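You operate a simulated robot arm through the tools that you are given. There is no shell and no other tool. Be economical: measure what you need, move in short steps, check, and stop when the job is done.

Carry out the task below with a simulated robot arm. There is one attempt and no reset: what you move stays moved.

JOB
The clock has stopped: wind it to FULL, set it to three and start the pendulum.
Fine: shut the glass door again.

The check looks at the end state, three seconds after you hand in, the way a careful person would. Anything else that was tipped, shoved, dropped, spilled or broken makes it a failure.

ROBOT AND FRAMES
A 6-joint arm with a two-finger parallel gripper, fixed in place. Base frame: the origin is at the foot of the arm, x ahead of it, y to its left, z up; the work surface is at about z = 825. Lengths are in mm, angles in degrees, forces in N, time in s.
With the tool pointing down near the work surface it reaches from about 360 to 820 mm from the base axis. Its first joint turns from -166.0 to 166.0 degrees. Payload 3.91 kg.
The tool frame sits at the grasp point between the pads (the TCP): z along the fingers, y along the line on which they close. The tips reach 30 mm beyond it. The gripper opens to 110 mm. The fingers are 20 mm wide and 10 mm thick; the gripper's body (48 by 112 mm) begins 55 mm behind the TCP.
Orientation is that of the tool frame in the base frame, as a unit quaternion [x, y, z, w]. With the fingers straight down and closing along the base's y, the tool's x points along the base's -x, its y along +y and its z along -z.

CONTROLS
- The arm moves only by the tool nudge_tool. Its argument "moves" is a list of rows, each a list of 7 numbers: the turn, a rotation vector about the base's x, y, z in units of 4 degrees (1.0 is 4 degrees), then the shift along the base's x, y, z in units of 20 mm (1.0 is 20 mm), then the gripper command, from -1 (fully open) to 1 (shut), values between in proportion. In form: [[rx, ry, rz, x, y, z, claw], ...]. A call has 1 to 12 rows; each row shifts and turns the commanded pose from where the row before left it. A call with a number of a shift or a turn outside -1 to 1 is refused whole. Each row takes 0.2 s and may step no farther than 50 mm and 8.6 degrees from the row before; otherwise, or with a gripper value out of range, the whole call is refused. A pose out of reach is approached as far as the arm can. The call stops where the force on the tool passes 60 N (or 10 N more than at its start, if that is more) or the arm is blocked; 0.2 s more then pass. The fingers move at their own pace (about 45 mm/s each) and stop on an object; they squeeze with about 44 N. The grip force told is the motor's: it shows also when the fingers shut on nothing. Time passes only in rows, and 0.2 s behind the last, so rows that do not move let the fingers close. The reply holds the time, the measured pose of the TCP, the force on the tool along the base axes, the opening and the grip force, in the units named above and with some noise, and new pictures: "show" is both (left out), scene, wrist or none.
- Cameras (640 x 400 px; columns grow to the right, rows downward): "scene" is fixed at [50.1, -648.4, 1439.3]; the picture's right is [0.94, -0.34, 0.00], its down [-0.11, -0.30, -0.95] and it looks along [0.33, 0.89, -0.32] (base axes); focal length 348 px, centre (320, 200). "wrist" rides on the gripper at [77, 7, -114] in the tool frame; the picture's right is [-0.09, 1.00, 0.00], its down [-0.80, -0.07, -0.59] and it looks along [-0.59, -0.05, 0.80] (tool axes); focal length 270 px, centre (320, 200). There is no depth. A picture from a camera that has moved, and an enlarged one, comes with that camera's place and axes in the base frame and with its lens.
- slide_trunk(by): slides the trunk up (or, below 0, down) by that many mm; the arm rides with it, the base frame stays. It gives what a move gives, with no picture.
- close_up(camera, box): a new picture of the part [left, top, right, bottom] of that camera's present view, enlarged. No time passes.
- close_job(): hands the job in; it is judged then, once.

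Go step by step. Nothing tells you positions but the pictures and the camera data: compare them with the known pose of the tool, close in by small moves and look again before you grip or let go. The budget is 120 turns and 170 pictures, counting those below and the enlarged ones. Unless the task says otherwise, let go and move clear before handing in, and close with one line.

The tools are called after "Request:" by a JSON object that holds its "op" and its "data". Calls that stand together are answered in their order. nudge_tool: Moves the arm, as the interface text tells. Its arguments: {"type":"object","properties":{"moves":{"type":"array","items":{"type":"array","items":{"type":"number"}}},"show":{"type":"string","enum":["both","scene","wrist","none"]}},"required":["moves"]} The other tools are called the same way: slide_trunk (by) slides the trunk up or down; close_up (camera, box) takes an enlarged picture of a part of a camera's view; close_job () hands the job in.

At the start:

```text
clock: 0.0
tool_pos: [449.9, 188.2, 1259.3]
tcp_rot: [0.0, 1.0, 0.0, 0.0]
ft_force: [0.1, -1.4, 0.1]
width: 110.0
grasp_force: 0.1
trunk travel left (down, up): [-500.0, 110.0]
```

scene: 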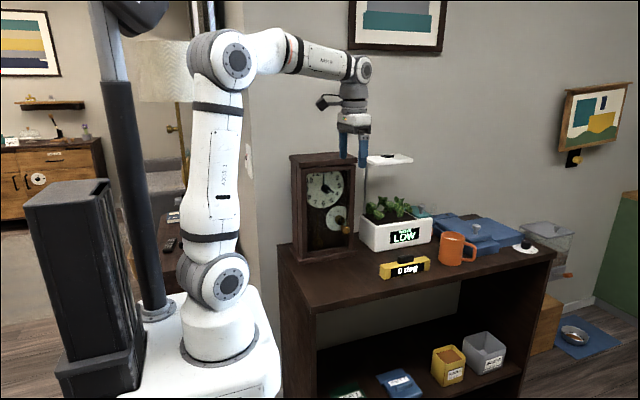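
wrist: 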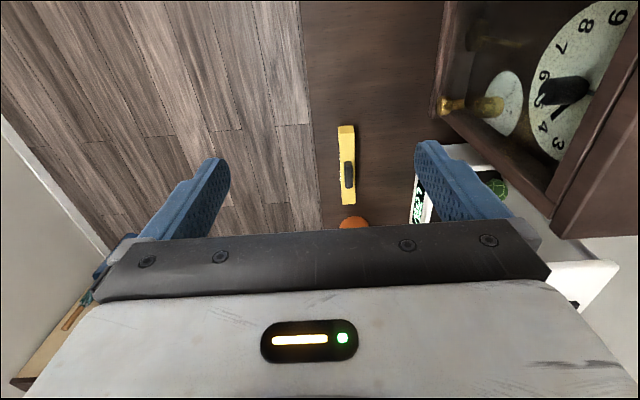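

I see a wooden clock with a dial, a smaller dial (winding gauge) and a door knob; I'll take close-ups to understand it before moving.

Request:
{"op": "close_up", "data": {"camera": "scene", "box": [280, 140, 376, 270]}}

Request:
{"op": "close_up", "data": {"camera": "wrist", "box": [400, 0, 640, 240]}}

```text
3.08 times, centred on (328, 205) of scene
camera zoom: at [50.1, -648.4, 1439.3], right [0.94, -0.34, 0.0], down [-0.11, -0.3, -0.95], along [0.33, 0.89, -0.32], focal length 1071 px, centre (295, 185)
```

zoom: 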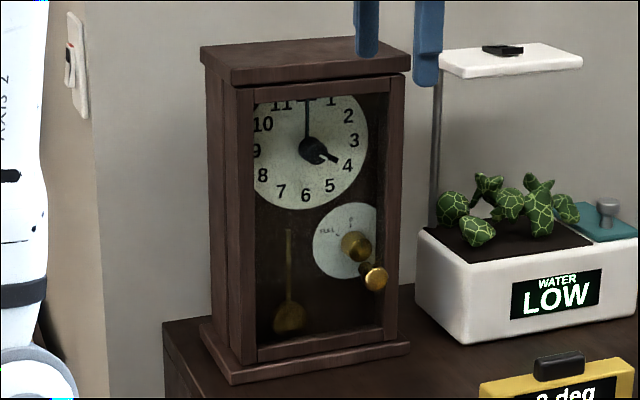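

```text
1.67 times, centred on (520, 120) of wrist
camera zoom: at [372.6, 196.6, 1373.4], right [0.09, 1.0, 0.0], down [0.8, -0.07, 0.59], along [0.59, -0.05, -0.8], focal length 450 px, centre (-13, 333)
```

zoom: 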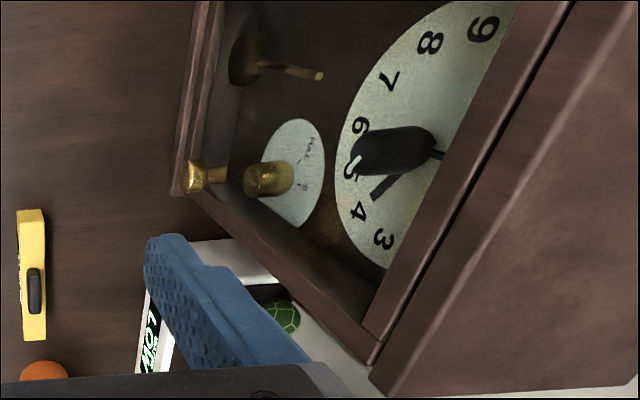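

The clock faces −y; by triangulation the door spans x≈375–573 at y≈405, its knob is near (528, 380, 948), and the hinge is on the left (−x). I turn the tool to point along +y, camera on top, and look.

Request:
{"op": "nudge_tool", "data": {"moves": [[1, 1, -1, 0, -0.4, 0, -1], [1, 1, -1, 0, -0.4, 0, -1], [1, 1, -1, 0, -0.4, 0, -1], [1, 1, -1, 0, -0.4, 0, -1], [1, 1, -1, 0, -0.4, 0, -1], [1, 1, -1, 0, -0.4, 0, -1], [1, 1, -1, 0, 0, 0, -1], [1, 1, -1, 0, 0, 0, -1], [1, 1, -1, 0, 0, 0, -1]], "show": "scene"}}

```text
clock: 2.0
tool_pos: [450.1, 139.9, 1258.9]
tcp_rot: [0.299, 0.855, 0.299, -0.3]
ft_force: [0.6, 0.2, -0.7]
width: 110.1
grasp_force: 0.1
trunk travel left (down, up): [-500.0, 110.0]
```

scene: 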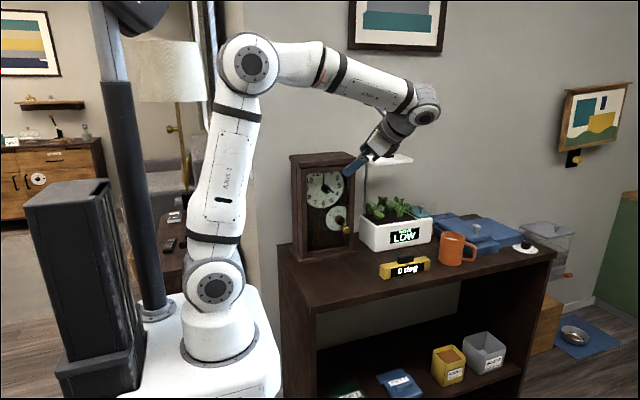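

The turn goes well with the elbow high; I finish it and look from the wrist.

Request:
{"op": "nudge_tool", "data": {"moves": [[1, 1, -1, 0.25, 0, -0.5, -1], [1, 1, -1, 0.25, 0, -0.5, -1], [1, 1, -1, 0.25, 0, -0.5, -1], [1, 1, -1, 0.25, 0, -0.5, -1], [1, 1, -1, 0.25, 0, -0.5, -1], [1, 1, -1, 0.25, 0, -0.5, -1], [1, 1, -1, 0.25, 0, -0.5, -1], [1, 1, -1, 0.25, 0, -0.5, -1], [0.31, 0.31, -0.31, 0, 0, 0, -1]]}}

```text
clock: 4.0
tool_pos: [489.9, 141.5, 1178.8]
tcp_rot: [-0.5, -0.5, -0.5, 0.5]
ft_force: [-0.2, 0.7, 0.0]
width: 110.0
grasp_force: 0.0
trunk travel left (down, up): [-500.0, 110.0]
camera wrist: at [496.8, 27.2, 1255.8], right [1.0, 0.0, -0.09], down [-0.07, -0.59, -0.8], along [-0.05, 0.8, -0.59], focal length 270 px, centre (320, 200)
```

scene: 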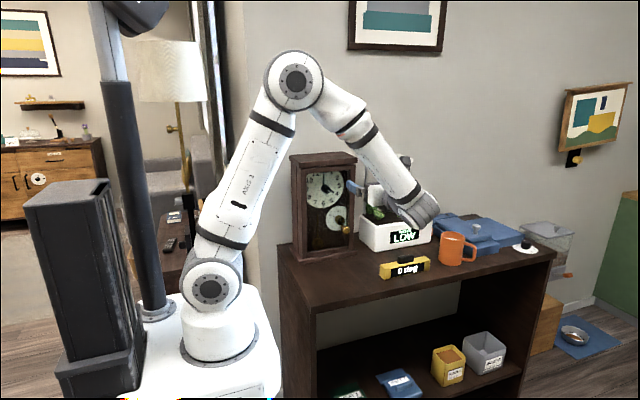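
wrist: 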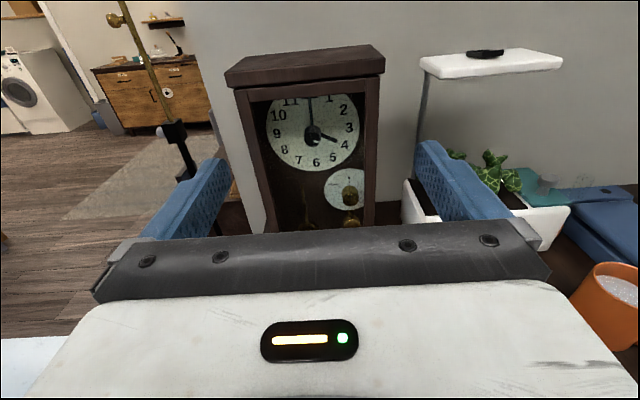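

Request:
{"op": "close_up", "data": {"camera": "wrist", "box": [215, 40, 395, 235]}}

```text
2.05 times, centred on (305, 138) of wrist
camera zoom: at [496.8, 27.2, 1255.8], right [1.0, 0.0, -0.09], down [-0.07, -0.59, -0.8], along [-0.05, 0.8, -0.59], focal length 554 px, centre (351, 328)
```

zoom: 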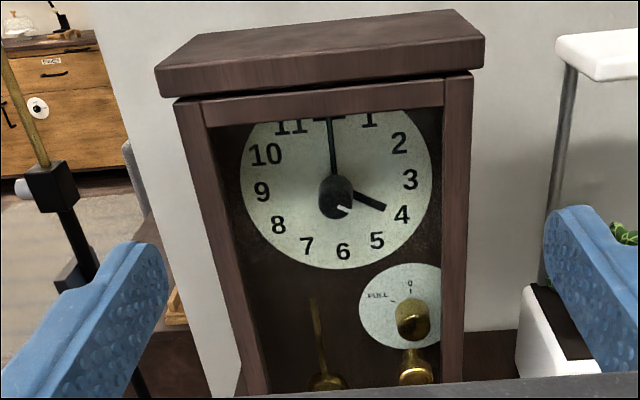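

The door knob is ≈(525, 371, 953), the winding knob right behind it ≈(527, 435, 962), and the hour hub ≈(470, 426, 1088). I go down in front of the door knob with the fingers partly closed.

Request:
{"op": "nudge_tool", "data": {"moves": [[0, 0, 0, 0.3, 0, -1, 0], [0, 0, 0, 0.3, 0, -1, 0], [0, 0, 0, 0.3, 0, -1, 0], [0, 0, 0, 0.3, 0, -1, 0], [0, 0, 0, 0.3, 0, -1, 0], [0, 0, 0, 0.25, 0.5, -1, 0], [0, 0, 0, 0, 1, -1, 0], [0, 0, 0, 0, 1, -1, 0], [0, 0, 0, 0, 1, -1, 0], [0, 0, 0, 0, 1, -1, 0], [0, 0, 0, 0, 1, -1, 0], [0, 0, 0, 0, 1, -0.2, 0]]}}

```text
clock: 6.6
tool_pos: [524.8, 270.7, 955.7]
tcp_rot: [0.5, 0.501, 0.5, -0.5]
ft_force: [0.6, 0.1, 0.0]
width: 55.2
grasp_force: 0.1
trunk travel left (down, up): [-500.0, 110.0]
camera wrist: at [531.7, 157.2, 1032.5], right [1.0, 0.0, -0.09], down [-0.07, -0.6, -0.8], along [-0.05, 0.8, -0.59], focal length 270 px, centre (320, 200)
```

scene: 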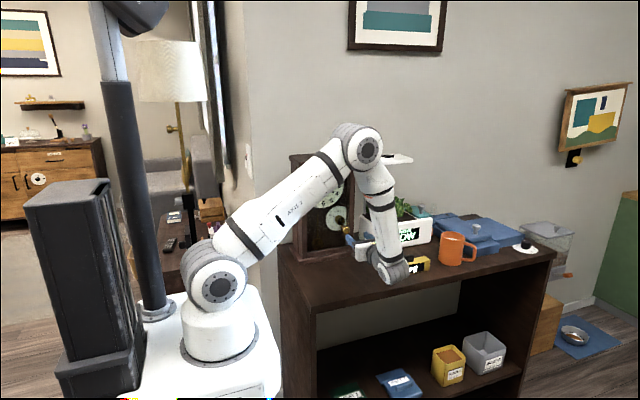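
wrist: 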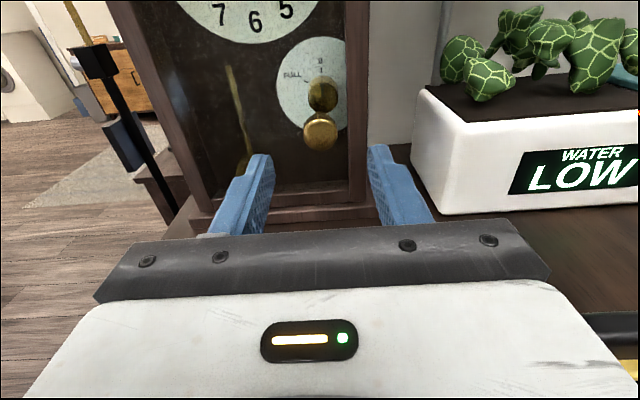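

The knob is centred between the fingers; I lower a little and advance with y ≈ 345, then check.

Request:
{"op": "nudge_tool", "data": {"moves": [[0, 0, 0, 0, 1, -0.4, 0], [0, 0, 0, 0, 1, 0, 0], [0, 0, 0, 0, 1, 0, 0], [0, 0, 0, 0, 0.8, 0, 0], [0, 0, 0, 0, 0, 0, 0]]}}

Request:
{"op": "close_up", "data": {"camera": "scene", "box": [290, 150, 430, 280]}}

```text
clock: 7.8
tool_pos: [523.9, 348.0, 947.4]
tcp_rot: [0.5, 0.501, 0.5, -0.499]
ft_force: [0.3, 0.0, 0.1]
width: 55.0
grasp_force: 0.2
trunk travel left (down, up): [-500.0, 110.0]
camera wrist: at [530.0, 233.4, 1023.7], right [1.0, 0.0, -0.09], down [-0.07, -0.6, -0.8], along [-0.05, 0.8, -0.59], focal length 270 px, centre (320, 200)
```

scene: 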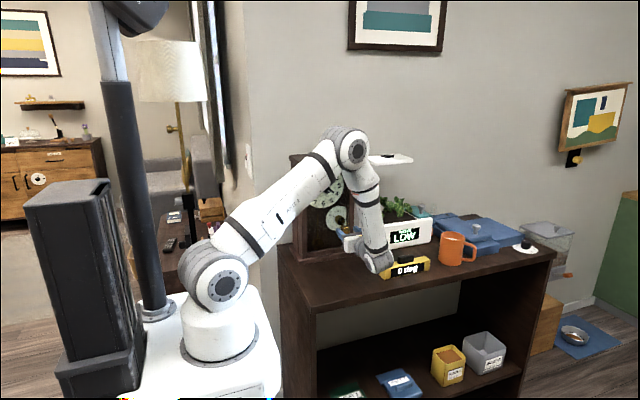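
wrist: 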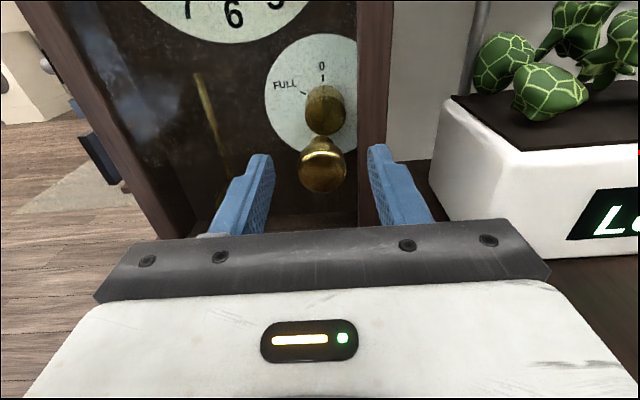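

```text
3.08 times, centred on (360, 215) of scene
camera zoom: at [50.1, -648.4, 1439.3], right [0.94, -0.34, 0.0], down [-0.11, -0.3, -0.95], along [0.33, 0.89, -0.32], focal length 1071 px, centre (197, 154)
```

zoom: 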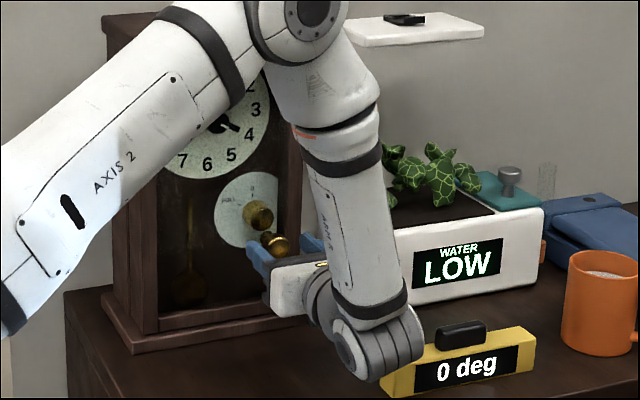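

The knob sits between the fingers at their height. I advance 13 mm more and grip it.

Request:
{"op": "nudge_tool", "data": {"moves": [[0, 0, 0, 0, 0.65, 0, 0], [0, 0, 0, 0, 0, 0, 1], [0, 0, 0, 0, 0, 0, 1], [0, 0, 0, 0, 0, 0, 1], [0, 0, 0, 0, 0, 0, 1]], "show": "wrist"}}

```text
clock: 9.0
tool_pos: [524.7, 359.6, 947.1]
tcp_rot: [0.5, 0.5, 0.5, -0.5]
ft_force: [1.2, -0.5, 0.9]
width: 29.6
grasp_force: 45.1
trunk travel left (down, up): [-500.0, 110.0]
camera wrist: at [530.5, 245.6, 1023.8], right [1.0, 0.0, -0.09], down [-0.07, -0.6, -0.8], along [-0.05, 0.8, -0.59], focal length 270 px, centre (320, 200)
```

wrist: 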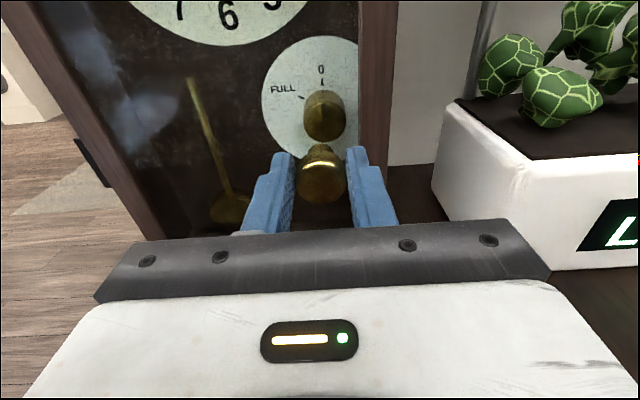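

Grip is firm. I pull the door along its arc (hinge taken at x≈378, y≈410), turning with it.

Request:
{"op": "nudge_tool", "data": {"moves": [[0, 0, -1, -0.19, -0.51, 0, 1], [0, 0, -1, -0.23, -0.49, 0, 1], [0, 0, -1, -0.26, -0.475, 0, 1], [0, 0, -1, -0.295, -0.455, 0, 1]]}}

```text
clock: 10.0
tool_pos: [505.8, 320.3, 946.9]
tcp_rot: [0.564, 0.426, 0.565, -0.426]
ft_force: [5.0, -7.5, 0.8]
width: 29.6
grasp_force: 45.2
trunk travel left (down, up): [-500.0, 110.0]
camera wrist: at [480.6, 209.8, 1023.6], right [0.96, -0.28, -0.09], down [-0.23, -0.55, -0.8], along [0.17, 0.79, -0.59], focal length 270 px, centre (320, 200)
```

scene: 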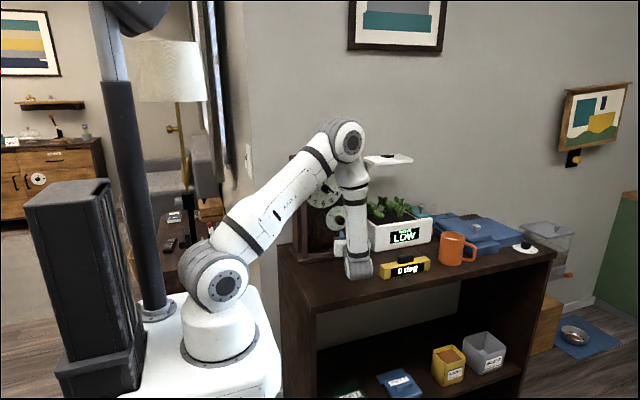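
wrist: 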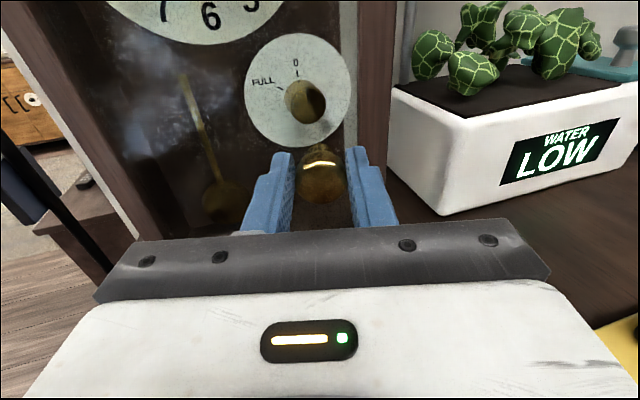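

The door is moving freely; I keep following the arc.

Request:
{"op": "nudge_tool", "data": {"moves": [[0, 0, -1, -0.325, -0.435, 0, 1], [0, 0, -1, -0.35, -0.41, 0, 1], [0, 0, -1, -0.385, -0.385, 0, 1], [0, 0, -1, -0.405, -0.355, 0, 1], [0, 0, -1, -0.435, -0.33, 0, 1], [0, 0, -1, -0.45, -0.295, 0, 1]]}}

```text
clock: 11.4
tool_pos: [461.1, 274.5, 946.7]
tcp_rot: [0.642, 0.297, 0.641, -0.298]
ft_force: [18.4, -27.3, 0.5]
width: 29.7
grasp_force: 44.9
trunk travel left (down, up): [-500.0, 110.0]
camera wrist: at [392.6, 184.1, 1023.6], right [0.76, -0.64, -0.09], down [-0.44, -0.41, -0.8], along [0.48, 0.65, -0.59], focal length 270 px, centre (320, 200)
```

scene: 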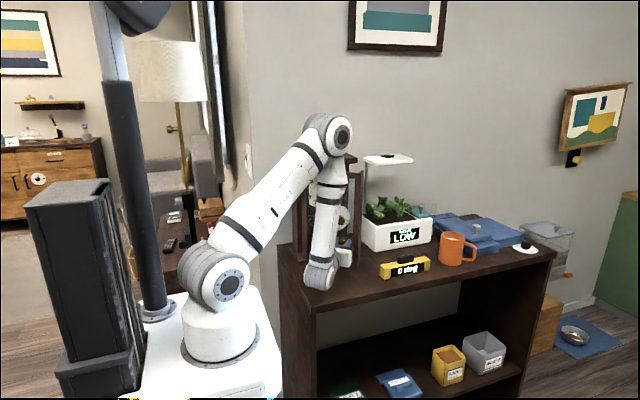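
wrist: 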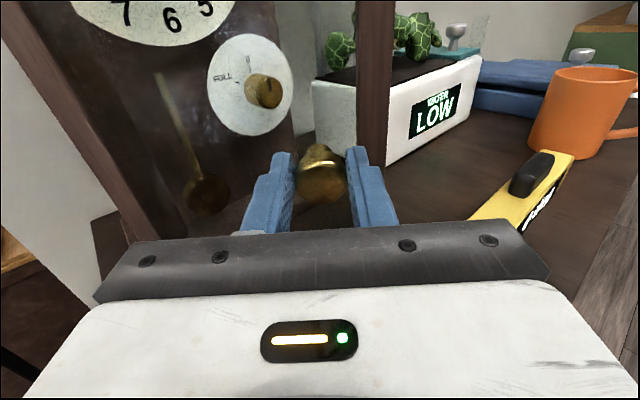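

The rising radial force shows my arc radius is slightly small; the door is open ≈40°, enough. I release the knob and back out along the tool axis.

Request:
{"op": "nudge_tool", "data": {"moves": [[0, 0, 0, 0, 0, 0, 0.2], [0, 0, 0, 0, 0, 0, 0.2], [0, 0, 0, -0.64, -0.77, 0, 0.2], [0, 0, 0, -0.64, -0.77, 0, 0.2], [0, 0, 0, -0.64, -0.77, 0, 0.2], [0, 0, 0, -0.64, -0.77, 0, 0.2]]}}

```text
clock: 12.8
tool_pos: [438.9, 225.2, 929.1]
tcp_rot: [0.641, 0.298, 0.641, -0.298]
ft_force: [0.9, 0.1, 0.6]
width: 43.8
grasp_force: 0.0
out of reach, approached as far as the arm can: row 4, 5, 6
trunk travel left (down, up): [-500.0, 110.0]
camera wrist: at [370.7, 133.6, 1006.9], right [0.76, -0.64, -0.09], down [-0.43, -0.41, -0.8], along [0.48, 0.65, -0.59], focal length 270 px, centre (320, 200)
```

scene: 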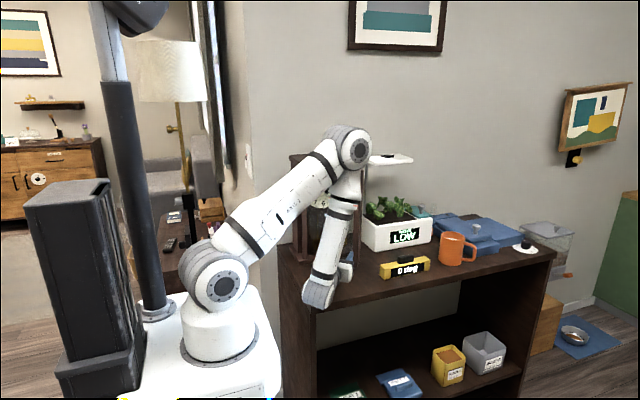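
wrist: 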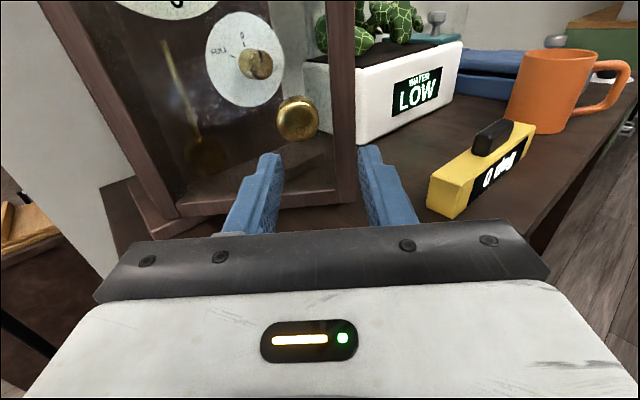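

Released cleanly; the arm hit its near reach limit. I rise a bit, turn the tool straight again and swing right past the door's free edge.

Request:
{"op": "nudge_tool", "data": {"moves": [[0, 0, 1, 0.6, -0.3, 1, 0], [0, 0, 1, 0.8, -0.3, 0.8, -0.5], [0, 0, 1, 0.8, -0.2, 0.5, -1], [0, 0, 1, 0.8, 0, 0, -1], [0, 0, 1, 0.8, 0, 0, -1], [0, 0, 1, 0.8, 0, 0, -1], [0, 0, 1, 0.8, 0, 0, -1], [0, 0, 1, 0.8, 0, 0, -1], [0, 0, 1, 0.8, 0, 0, -1], [0, 0, 1, 0.8, 0, 0, -1]]}}

```text
clock: 15.0
tool_pos: [594.9, 209.3, 974.5]
tcp_rot: [0.5, 0.5, 0.5, -0.5]
ft_force: [-0.1, -0.8, -0.7]
width: 110.1
grasp_force: 0.0
trunk travel left (down, up): [-500.0, 110.0]
camera wrist: at [601.5, 96.0, 1052.2], right [1.0, 0.0, -0.09], down [-0.07, -0.6, -0.8], along [-0.05, 0.8, -0.59], focal length 270 px, centre (320, 200)
```

scene: 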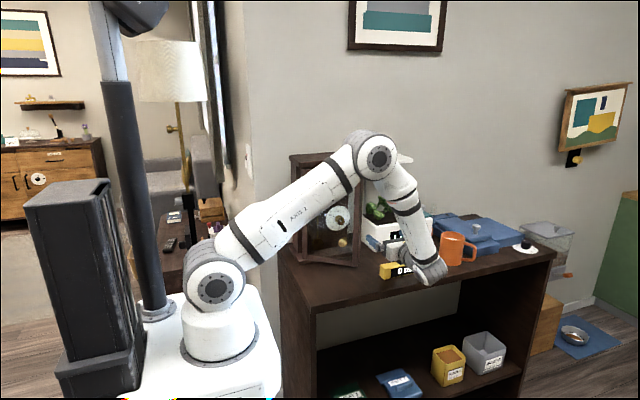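
wrist: 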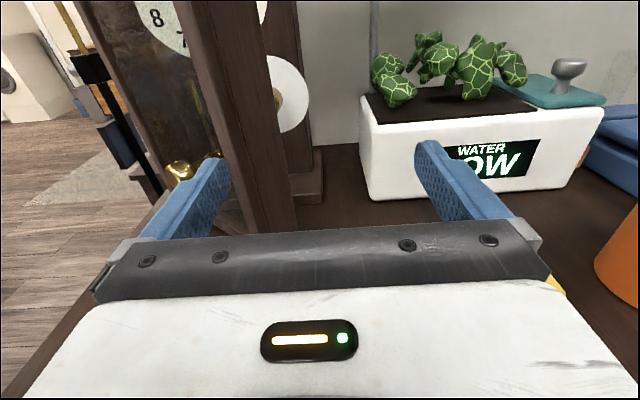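

The door is ≈40° open with its free edge near (523, 280). I move forward so the left finger goes behind that edge.

Request:
{"op": "nudge_tool", "data": {"moves": [[0, 0, 0, 0.7, 0.5, 0, -1], [0, 0, 0, 0.3, 1, 0, -1], [0, 0, 0, 0, 1, 0, -1], [0, 0, 0, 0, 1, 0, -1], [0, 0, 0, 0, 0.5, 0, -1]]}}

```text
clock: 16.2
tool_pos: [615.7, 288.1, 974.7]
tcp_rot: [0.5, 0.499, 0.501, -0.5]
ft_force: [5.0, -2.3, -1.5]
width: 107.6
grasp_force: 0.2
trunk travel left (down, up): [-500.0, 110.0]
camera wrist: at [621.5, 175.0, 1051.2], right [1.0, 0.0, -0.09], down [-0.07, -0.6, -0.8], along [-0.05, 0.8, -0.59], focal length 270 px, centre (320, 200)
```

scene: 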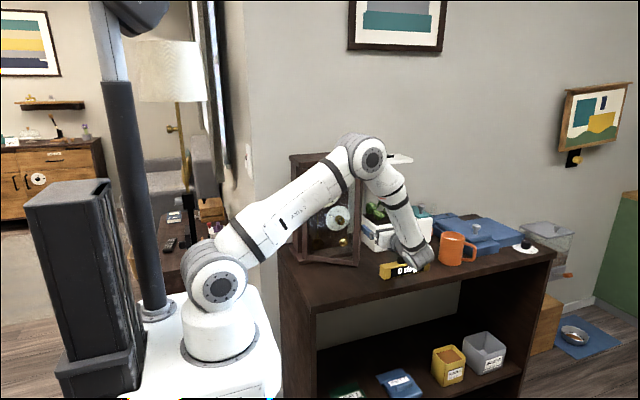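
wrist: 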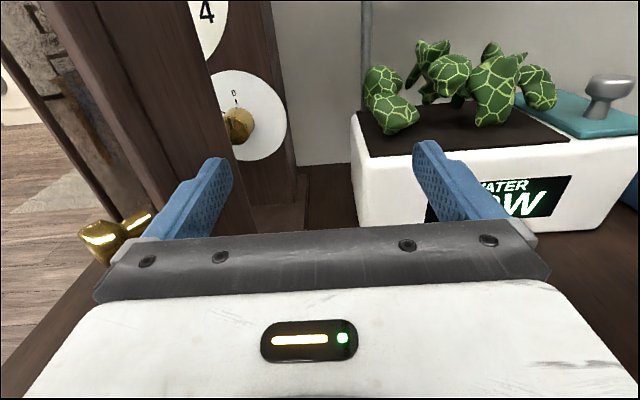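

The left finger is behind/at the door's free edge (light contact). I sweep −x to push the door farther open.

Request:
{"op": "nudge_tool", "data": {"moves": [[0, 0, 0, -0.5, 0.2, 0, -1], [0, 0, 0, -0.8, 0.2, 0, -1], [0, 0, 0, -0.8, 0.2, 0, -1], [0, 0, 0, -0.8, 0, 0, -1], [0, 0, 0, -0.8, 0, 0, -1]]}}

```text
clock: 16.8
tool_pos: [606.1, 289.6, 974.2]
tcp_rot: [0.507, 0.493, 0.51, -0.49]
ft_force: [42.7, -20.3, -10.2]
width: 88.6
grasp_force: 0.0
trunk travel left (down, up): [-500.0, 110.0]
stopped in row 3: the force on the tool passed its limit (the readings are from after the stop); the commanded pose is now the measured one
camera wrist: at [607.7, 175.3, 1051.5], right [1.0, -0.03, -0.08], down [-0.08, -0.59, -0.8], along [-0.02, 0.81, -0.59], focal length 270 px, centre (320, 200)
```

scene: 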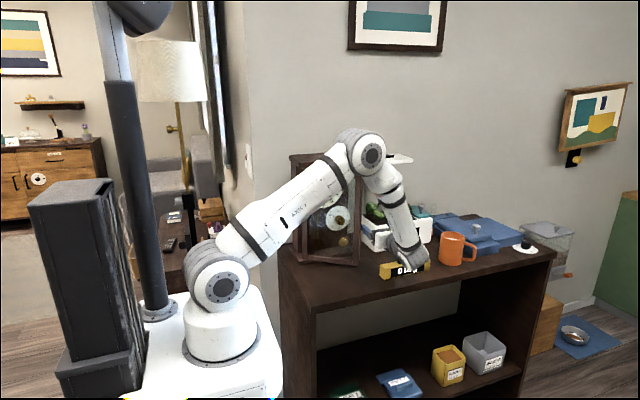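
wrist: 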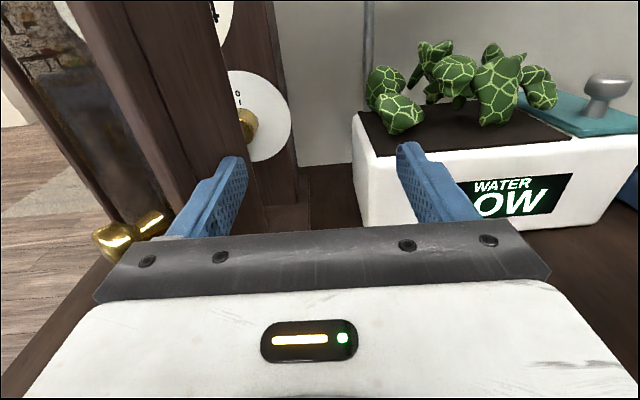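

The push jammed rather than opening. I back off and look closely.

Request:
{"op": "nudge_tool", "data": {"moves": [[-0.1, 0, 0.2, 0.8, -0.2, 0, -1], [0, 0, 0, 0.5, 0, 0, -1]]}}

Request:
{"op": "close_up", "data": {"camera": "scene", "box": [280, 140, 440, 290]}}

```text
clock: 17.4
tool_pos: [620.4, 291.7, 977.3]
tcp_rot: [0.499, 0.503, 0.5, -0.498]
ft_force: [-0.4, 0.5, -0.2]
width: 110.1
grasp_force: 0.1
trunk travel left (down, up): [-500.0, 110.0]
camera wrist: at [626.7, 177.7, 1054.9], right [1.0, 0.0, -0.08], down [-0.06, -0.6, -0.8], along [-0.05, 0.8, -0.6], focal length 270 px, centre (320, 200)
```

scene: 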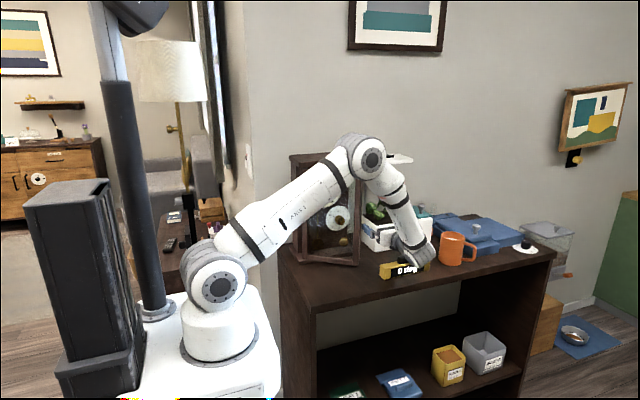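
wrist: 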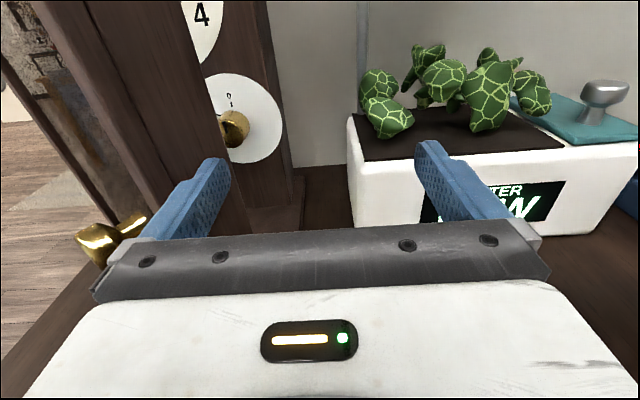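

```text
2.67 times, centred on (360, 215) of scene
camera zoom: at [50.1, -648.4, 1439.3], right [0.94, -0.34, 0.0], down [-0.11, -0.3, -0.95], along [0.33, 0.89, -0.32], focal length 928 px, centre (213, 160)
```

zoom: 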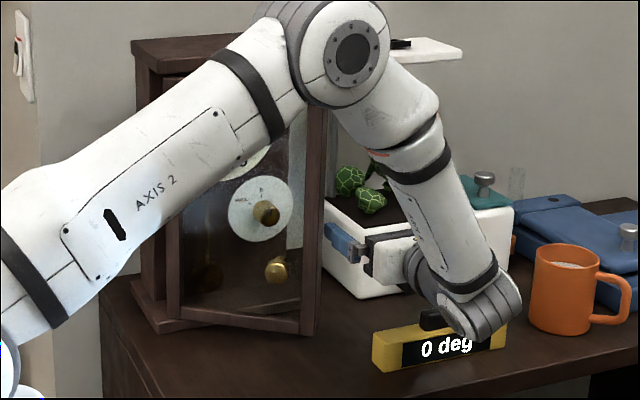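

My push was on the door's end face, straight at the hinge. I'll turn the tool ≈36° to the left so a finger hooks behind the inner face instead.

Request:
{"op": "nudge_tool", "data": {"moves": [[0, 0, 1, 0.5, 0, 0, -1], [0, 0, 1, 0.5, 0, 0, -1], [0, 0, 1, 0.5, 0.3, 0, -1], [0, 0, 1, 0, 0.5, 0, -1], [0, 0, 1, 0, 0.5, 0, -1], [0, 0, 1, 0, 0.5, 0, -1], [0, 0, 1, 0, 0.5, 0, -1], [0, 0, 1, 0, 0.5, 0, -1], [0, 0, 1, 0, 0.4, 0, -1]]}}

```text
clock: 19.4
tool_pos: [656.8, 349.0, 977.1]
tcp_rot: [0.322, 0.632, 0.325, -0.626]
ft_force: [12.5, -23.1, -1.9]
width: 107.7
grasp_force: 0.2
trunk travel left (down, up): [-500.0, 110.0]
camera wrist: at [727.6, 260.4, 1055.0], right [0.81, 0.58, -0.08], down [0.3, -0.52, -0.8], along [-0.51, 0.62, -0.6], focal length 270 px, centre (320, 200)
```

scene: 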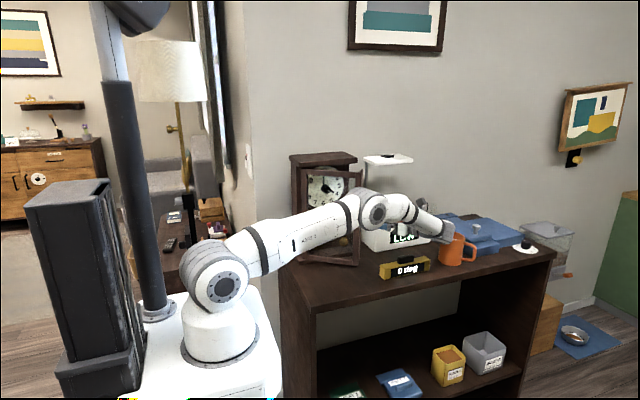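
wrist: 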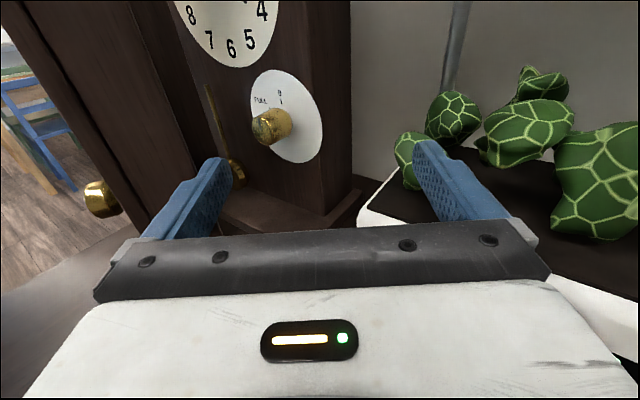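

A contact force shows the right finger is brushing the planter region. I back away from it at once and partly close the fingers.

Request:
{"op": "nudge_tool", "data": {"moves": [[0, 0, 0, 0, -1, 0, -0.8], [0, 0, 0, 0, 0, 0, -0.3], [0, 0, 0, 0, 0, 0, -0.3]]}}

Request:
{"op": "close_up", "data": {"camera": "scene", "box": [280, 140, 500, 290]}}

```text
clock: 20.2
tool_pos: [654.8, 332.8, 976.7]
tcp_rot: [0.321, 0.632, 0.323, -0.627]
ft_force: [0.0, 0.0, 0.0]
width: 71.3
grasp_force: 0.1
trunk travel left (down, up): [-500.0, 110.0]
camera wrist: at [725.1, 245.8, 1054.7], right [0.81, 0.58, -0.08], down [0.3, -0.52, -0.8], along [-0.51, 0.62, -0.6], focal length 270 px, centre (320, 200)
```

scene: 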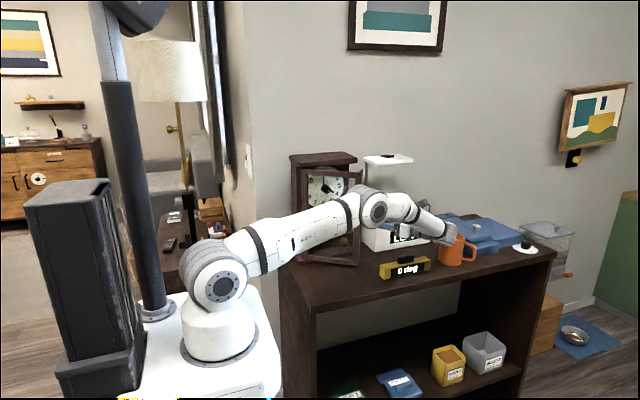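
wrist: 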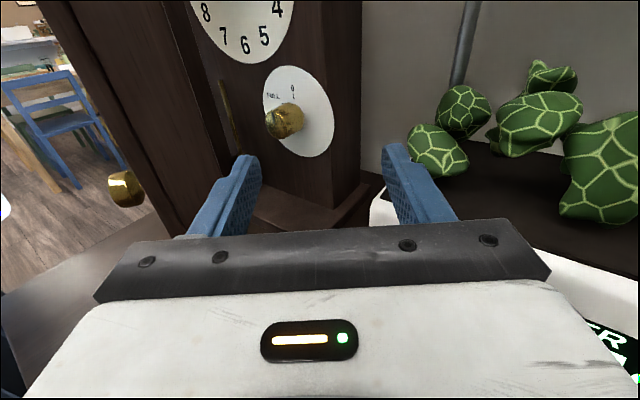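

```text
2.67 times, centred on (390, 215) of scene
camera zoom: at [50.1, -648.4, 1439.3], right [0.94, -0.34, 0.0], down [-0.11, -0.3, -0.95], along [0.33, 0.89, -0.32], focal length 928 px, centre (133, 160)
```

zoom: 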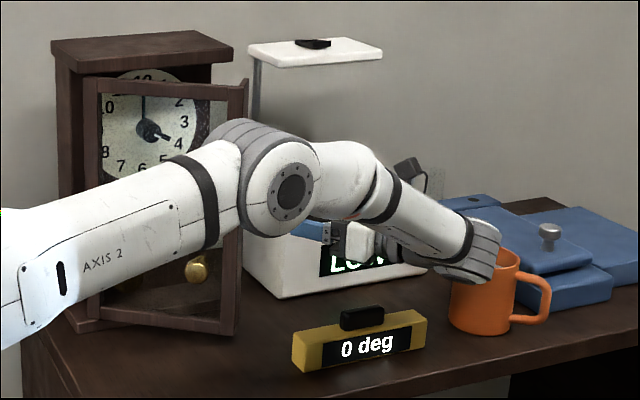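

Planter, mug and gadget look unmoved. I now slide left with narrower fingers to get the left fingertip behind the door's inner face.

Request:
{"op": "nudge_tool", "data": {"moves": [[0, 0, 0, -0.8, 0.4, 0, -0.3], [0, 0, 0, -0.9, 0.2, 0, -0.3], [0, 0, 0, -0.9, 0.1, 0, -0.3], [0, 0, 0, -0.9, 0, 0, -0.3]]}}

```text
clock: 21.2
tool_pos: [590.2, 342.8, 977.4]
tcp_rot: [0.322, 0.631, 0.326, -0.626]
ft_force: [44.2, -21.8, 1.5]
width: 59.6
grasp_force: 0.1
trunk travel left (down, up): [-500.0, 110.0]
camera wrist: at [661.1, 254.9, 1053.9], right [0.81, 0.58, -0.08], down [0.29, -0.52, -0.8], along [-0.5, 0.63, -0.6], focal length 270 px, centre (320, 200)
```

scene: 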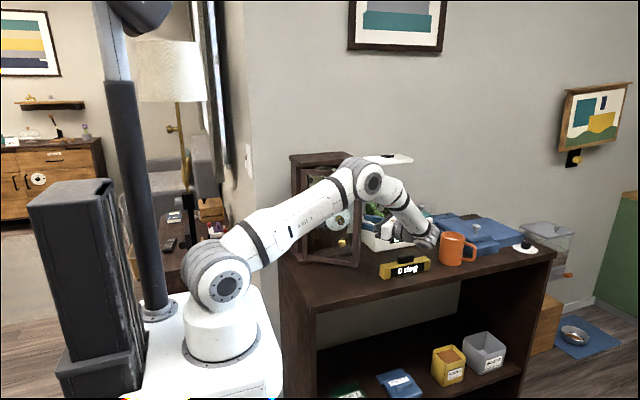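
wrist: 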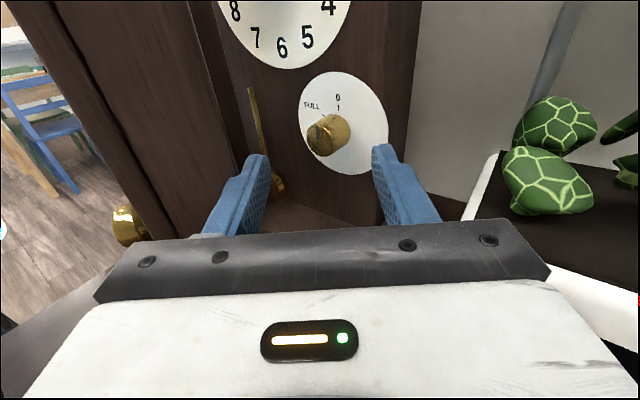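

Request:
{"op": "close_up", "data": {"camera": "wrist", "box": [0, 0, 420, 262]}}

Request:
{"op": "close_up", "data": {"camera": "scene", "box": [280, 145, 440, 285]}}

```text
1.52 times, centred on (210, 131) of wrist
camera zoom: at [661.1, 254.9, 1053.9], right [0.81, 0.58, -0.08], down [0.29, -0.52, -0.8], along [-0.5, 0.63, -0.6], focal length 412 px, centre (488, 305)
```

zoom: 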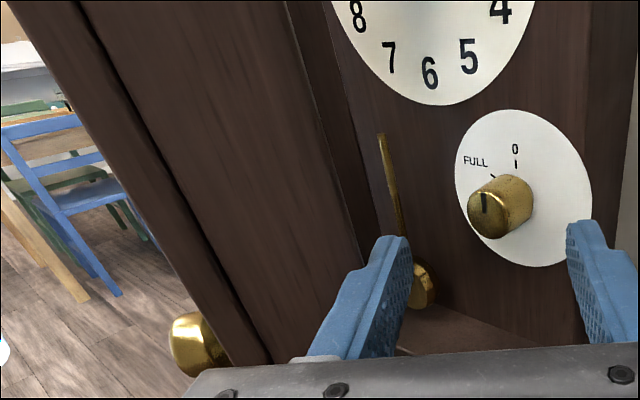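

```text
2.86 times, centred on (360, 215) of scene
camera zoom: at [50.1, -648.4, 1439.3], right [0.94, -0.34, 0.0], down [-0.11, -0.3, -0.95], along [0.33, 0.89, -0.32], focal length 995 px, centre (206, 157)
```

zoom: 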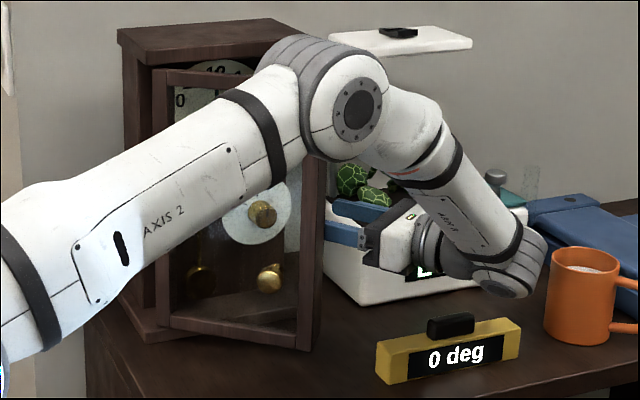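

The door turns out to be a deep shallow-box type (~45 mm deep), so its inner corner is about (550, 318). I back off, go deeper into the gap, then hook it.

Request:
{"op": "nudge_tool", "data": {"moves": [[0, 0, 0, 1, 0, 0, 0], [0, 0, 0, 0.6, 0.5, 0, 0], [0, 0, 0, 0, 0.7, 0, 0], [0, 0, 0, 0, 0.5, 0, 0], [0, 0, 0, -0.6, 0, 0, 0], [0, 0, 0, -0.6, 0, 0, 0], [0, 0, 0, -0.6, -0.2, 0, 0]]}}

```text
clock: 22.8
tool_pos: [579.3, 378.5, 976.4]
tcp_rot: [0.321, 0.633, 0.323, -0.626]
ft_force: [0.0, -0.5, 0.3]
width: 55.0
grasp_force: 0.1
trunk travel left (down, up): [-500.0, 110.0]
camera wrist: at [649.4, 290.3, 1054.8], right [0.81, 0.58, -0.08], down [0.3, -0.52, -0.8], along [-0.51, 0.62, -0.6], focal length 270 px, centre (320, 200)
```

scene: 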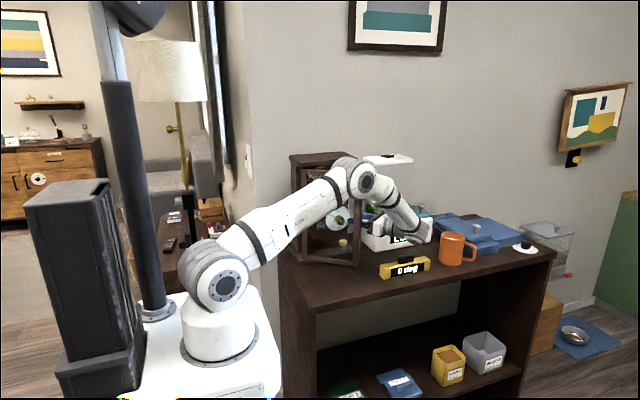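
wrist: 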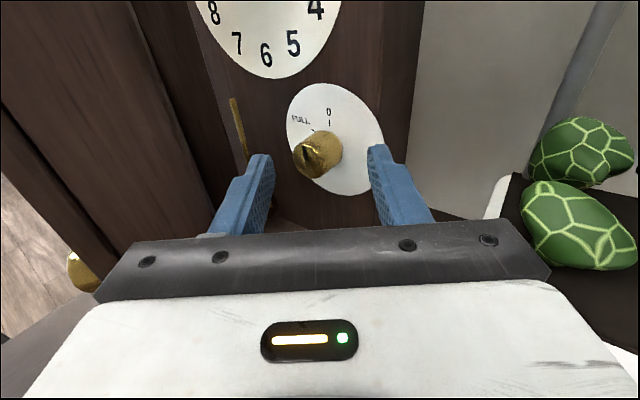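

I'm in the gap behind the door with no contact. Now I pull along the door's arc, turning the tool back as it opens.

Request:
{"op": "nudge_tool", "data": {"moves": [[0, 0, 0, -0.3, -0.45, 0, 0], [0, 0, 0, -0.3, -0.45, 0, 0], [0, 0, -1, -0.16, -0.69, 0, 0], [0, 0, -1, -0.21, -0.675, 0, 0], [0, 0, -1, -0.255, -0.66, 0, 0], [0, 0, -1, -0.3, -0.64, 0, 0]]}}

```text
clock: 24.2
tool_pos: [547.8, 306.4, 978.7]
tcp_rot: [0.406, 0.582, 0.407, -0.575]
ft_force: [0.5, 0.9, 0.1]
width: 55.0
grasp_force: 0.1
trunk travel left (down, up): [-500.0, 110.0]
camera wrist: at [592.0, 201.8, 1056.0], right [0.94, 0.34, -0.08], down [0.14, -0.59, -0.8], along [-0.32, 0.74, -0.6], focal length 270 px, centre (320, 200)
```

scene: 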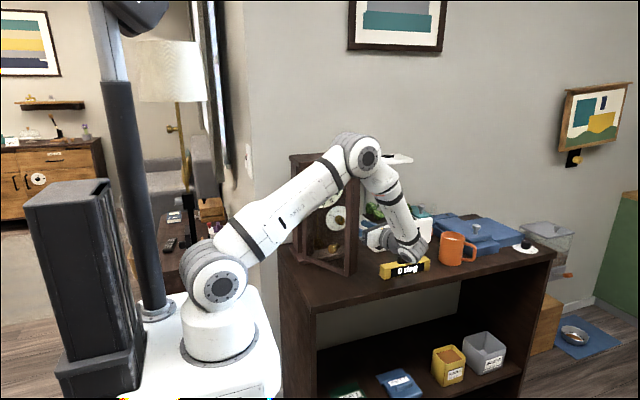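
wrist: 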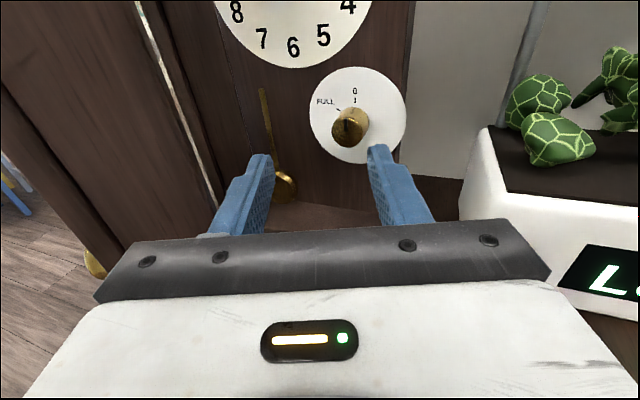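

The door is following. I continue along the arc.

Request:
{"op": "nudge_tool", "data": {"moves": [[0, 0, -1, -0.34, -0.62, 0, 0], [0, 0, -1, -0.39, -0.595, 0, 0], [0, 0, -1, -0.43, -0.565, 0, 0], [0, 0, -1, -0.48, -0.5, 0, 0], [0, 0, -1, -0.6, -0.3, 0, 0], [0, 0, 0, -0.7, 0, 0, 0], [0, 0, 0, -0.7, 0, 0, 0]]}}

```text
clock: 25.8
tool_pos: [474.3, 254.6, 978.1]
tcp_rot: [0.501, 0.503, 0.502, -0.494]
ft_force: [-0.6, 0.4, 0.3]
width: 54.8
grasp_force: 0.1
trunk travel left (down, up): [-500.0, 110.0]
camera wrist: at [479.6, 142.0, 1055.3], right [1.0, 0.0, -0.08], down [-0.07, -0.6, -0.8], along [-0.05, 0.8, -0.6], focal length 270 px, centre (320, 200)
```

scene: 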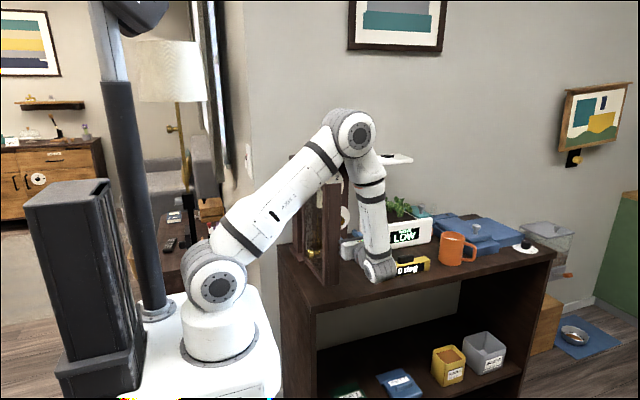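
wrist: 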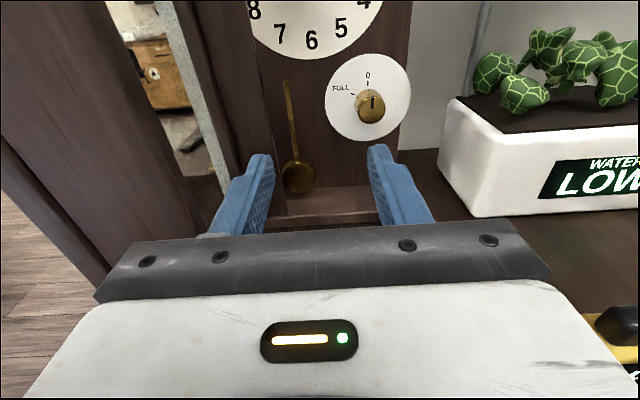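

The door is ≈80° open. I open the left finger onto the rim and continue sweeping −x at this depth.

Request:
{"op": "nudge_tool", "data": {"moves": [[0, 0, 0, 0, -0.5, 0, -0.5], [0, 0, 0, 0, 0, 0, -1], [0, 0, 0, -0.3, 0, 0, -1], [0, 0, 0, -0.6, 0, 0, -1], [0, 0, 0, -0.7, 0, 0, -1], [0, 0, 0, -0.7, 0, 0, -1], [0, 0, 0, -0.7, 0, 0, -1], [0, 0, 0, -0.7, 0, 0, -1]]}}

```text
clock: 27.6
tool_pos: [399.3, 245.0, 978.6]
tcp_rot: [0.5, 0.503, 0.501, -0.496]
ft_force: [0.2, 0.3, -0.5]
width: 109.9
grasp_force: 0.0
trunk travel left (down, up): [-500.0, 110.0]
camera wrist: at [405.7, 131.8, 1055.6], right [1.0, 0.0, -0.08], down [-0.07, -0.6, -0.8], along [-0.05, 0.8, -0.6], focal length 270 px, centre (320, 200)
```

scene: 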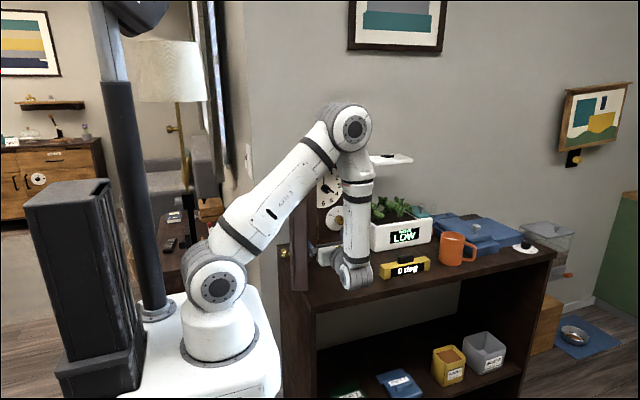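
wrist: 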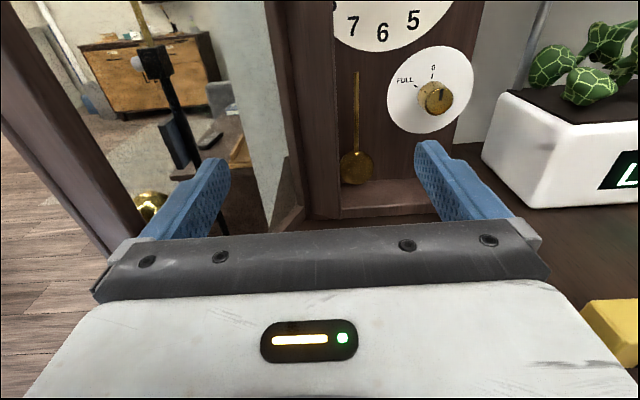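

The door is well clear (≈110°). I move right to look squarely at the winding dial.

Request:
{"op": "nudge_tool", "data": {"moves": [[0, 0, 0, 1, 0, 0, -1], [0, 0, 0, 1, 0, 0, -0.5], [0, 0, 0, 1, 0, 0, 0], [0, 0, 0, 1, 0, 0, 0], [0, 0, 0, 1, 0.5, 0, 0], [0, 0, 0, 1, 0.5, 0, 0], [0, 0, 0, 0.1, 0.5, 0, 0]], "show": "none"}}

Request:
{"op": "close_up", "data": {"camera": "wrist", "box": [200, 0, 460, 230]}}

Request:
{"op": "close_up", "data": {"camera": "scene", "box": [280, 140, 380, 290]}}

```text
clock: 29.2
tool_pos: [521.9, 274.3, 977.0]
tcp_rot: [0.501, 0.502, 0.501, -0.496]
ft_force: [-0.1, -0.5, 0.2]
width: 55.0
grasp_force: 0.0
trunk travel left (down, up): [-500.0, 110.0]
```

```text
1.74 times, centred on (330, 115) of wrist
camera zoom: at [528.5, 161.6, 1055.0], right [1.0, 0.0, -0.08], down [-0.07, -0.6, -0.8], along [-0.05, 0.8, -0.6], focal length 470 px, centre (303, 348)
```

zoom: 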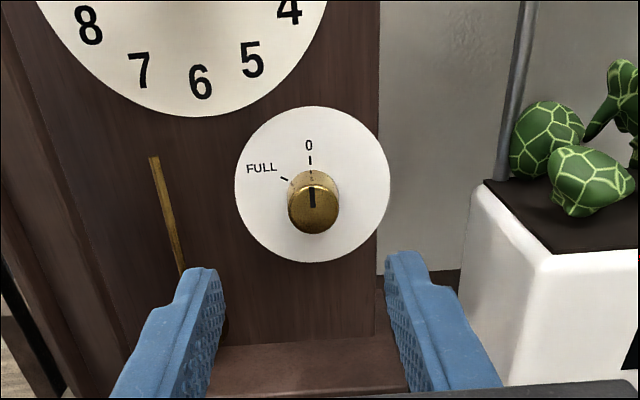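

```text
2.67 times, centred on (330, 215) of scene
camera zoom: at [50.1, -648.4, 1439.3], right [0.94, -0.34, 0.0], down [-0.11, -0.3, -0.95], along [0.33, 0.89, -0.32], focal length 928 px, centre (293, 160)
```

zoom: 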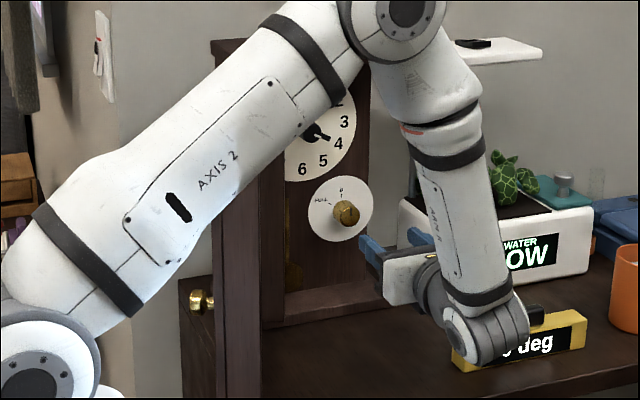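

The winding pointer is at 0, with FULL 60° to its left, i.e. 300° clockwise. The knob axis is ≈(526, 961); I approach with the fingers around it.

Request:
{"op": "nudge_tool", "data": {"moves": [[0, 0, 0, 0.2, 1, -0.8, 0], [0, 0, 0, 0, 1, 0, 0], [0, 0, 0, 0, 1, 0, 0], [0, 0, 0, 0, 1, 0, 0], [0, 0, 0, 0, 0.8, 0, 0]], "show": "wrist"}}

Request:
{"op": "close_up", "data": {"camera": "scene", "box": [300, 180, 400, 260]}}

```text
clock: 30.4
tool_pos: [527.3, 371.2, 961.7]
tcp_rot: [0.5, 0.503, 0.5, -0.497]
ft_force: [-0.3, 0.5, 1.0]
width: 55.0
grasp_force: 0.1
trunk travel left (down, up): [-500.0, 110.0]
camera wrist: at [533.0, 258.2, 1039.1], right [1.0, 0.0, -0.08], down [-0.07, -0.6, -0.8], along [-0.05, 0.8, -0.6], focal length 270 px, centre (320, 200)
```

wrist: 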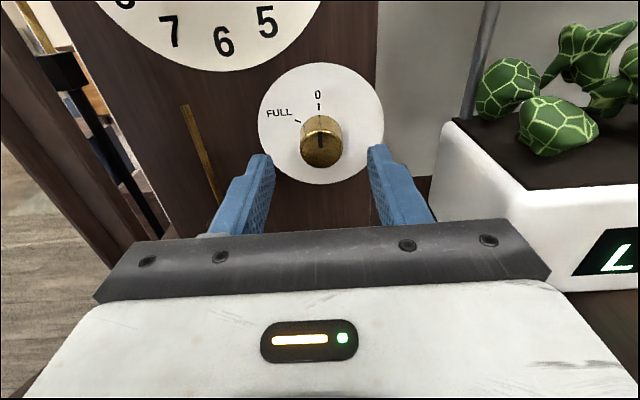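

```text
5.00 times, centred on (350, 220) of scene
camera zoom: at [50.1, -648.4, 1439.3], right [0.94, -0.34, 0.0], down [-0.11, -0.3, -0.95], along [0.33, 0.89, -0.32], focal length 1741 px, centre (170, 100)
```

zoom: 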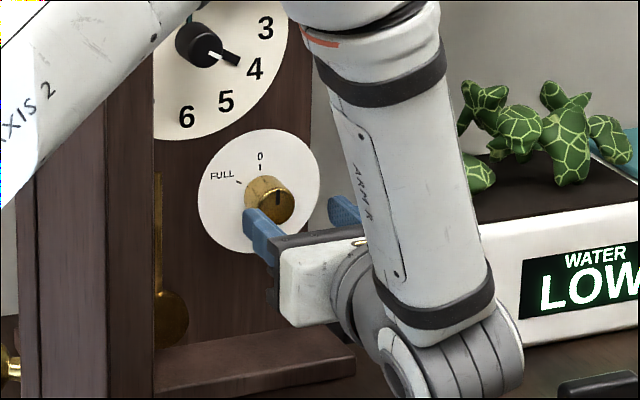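

Front face of the knob is at y≈420, dial at ≈460. I advance to TCP y≈416 and grip.

Request:
{"op": "nudge_tool", "data": {"moves": [[0, 0, 0, 0, 1, 0, 0], [0, 0, 0, 0, 0.8, 0, 0], [0, 0, 0, 0, 0.5, 0, 0], [0, 0, 0, 0, 0, 0, 1], [0, 0, 0, 0, 0, 0, 1], [0, 0, 0, 0, 0, 0, 1]], "show": "wrist"}}

```text
clock: 31.8
tool_pos: [526.9, 417.8, 959.8]
tcp_rot: [0.501, 0.503, 0.501, -0.495]
ft_force: [5.9, 1.7, 0.5]
width: 30.8
grasp_force: 44.8
trunk travel left (down, up): [-500.0, 110.0]
camera wrist: at [533.3, 304.0, 1037.6], right [1.0, 0.0, -0.08], down [-0.07, -0.6, -0.8], along [-0.05, 0.8, -0.6], focal length 270 px, centre (320, 200)
```

wrist: 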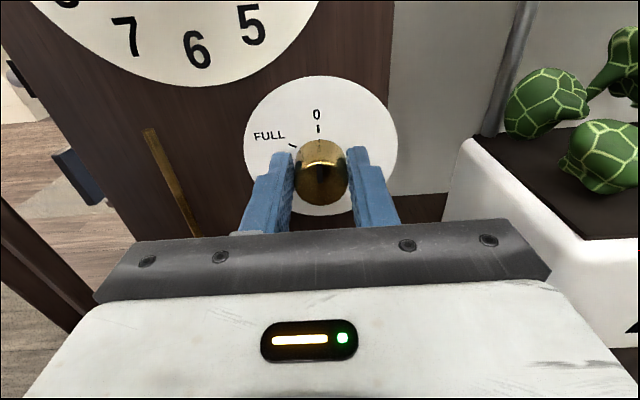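

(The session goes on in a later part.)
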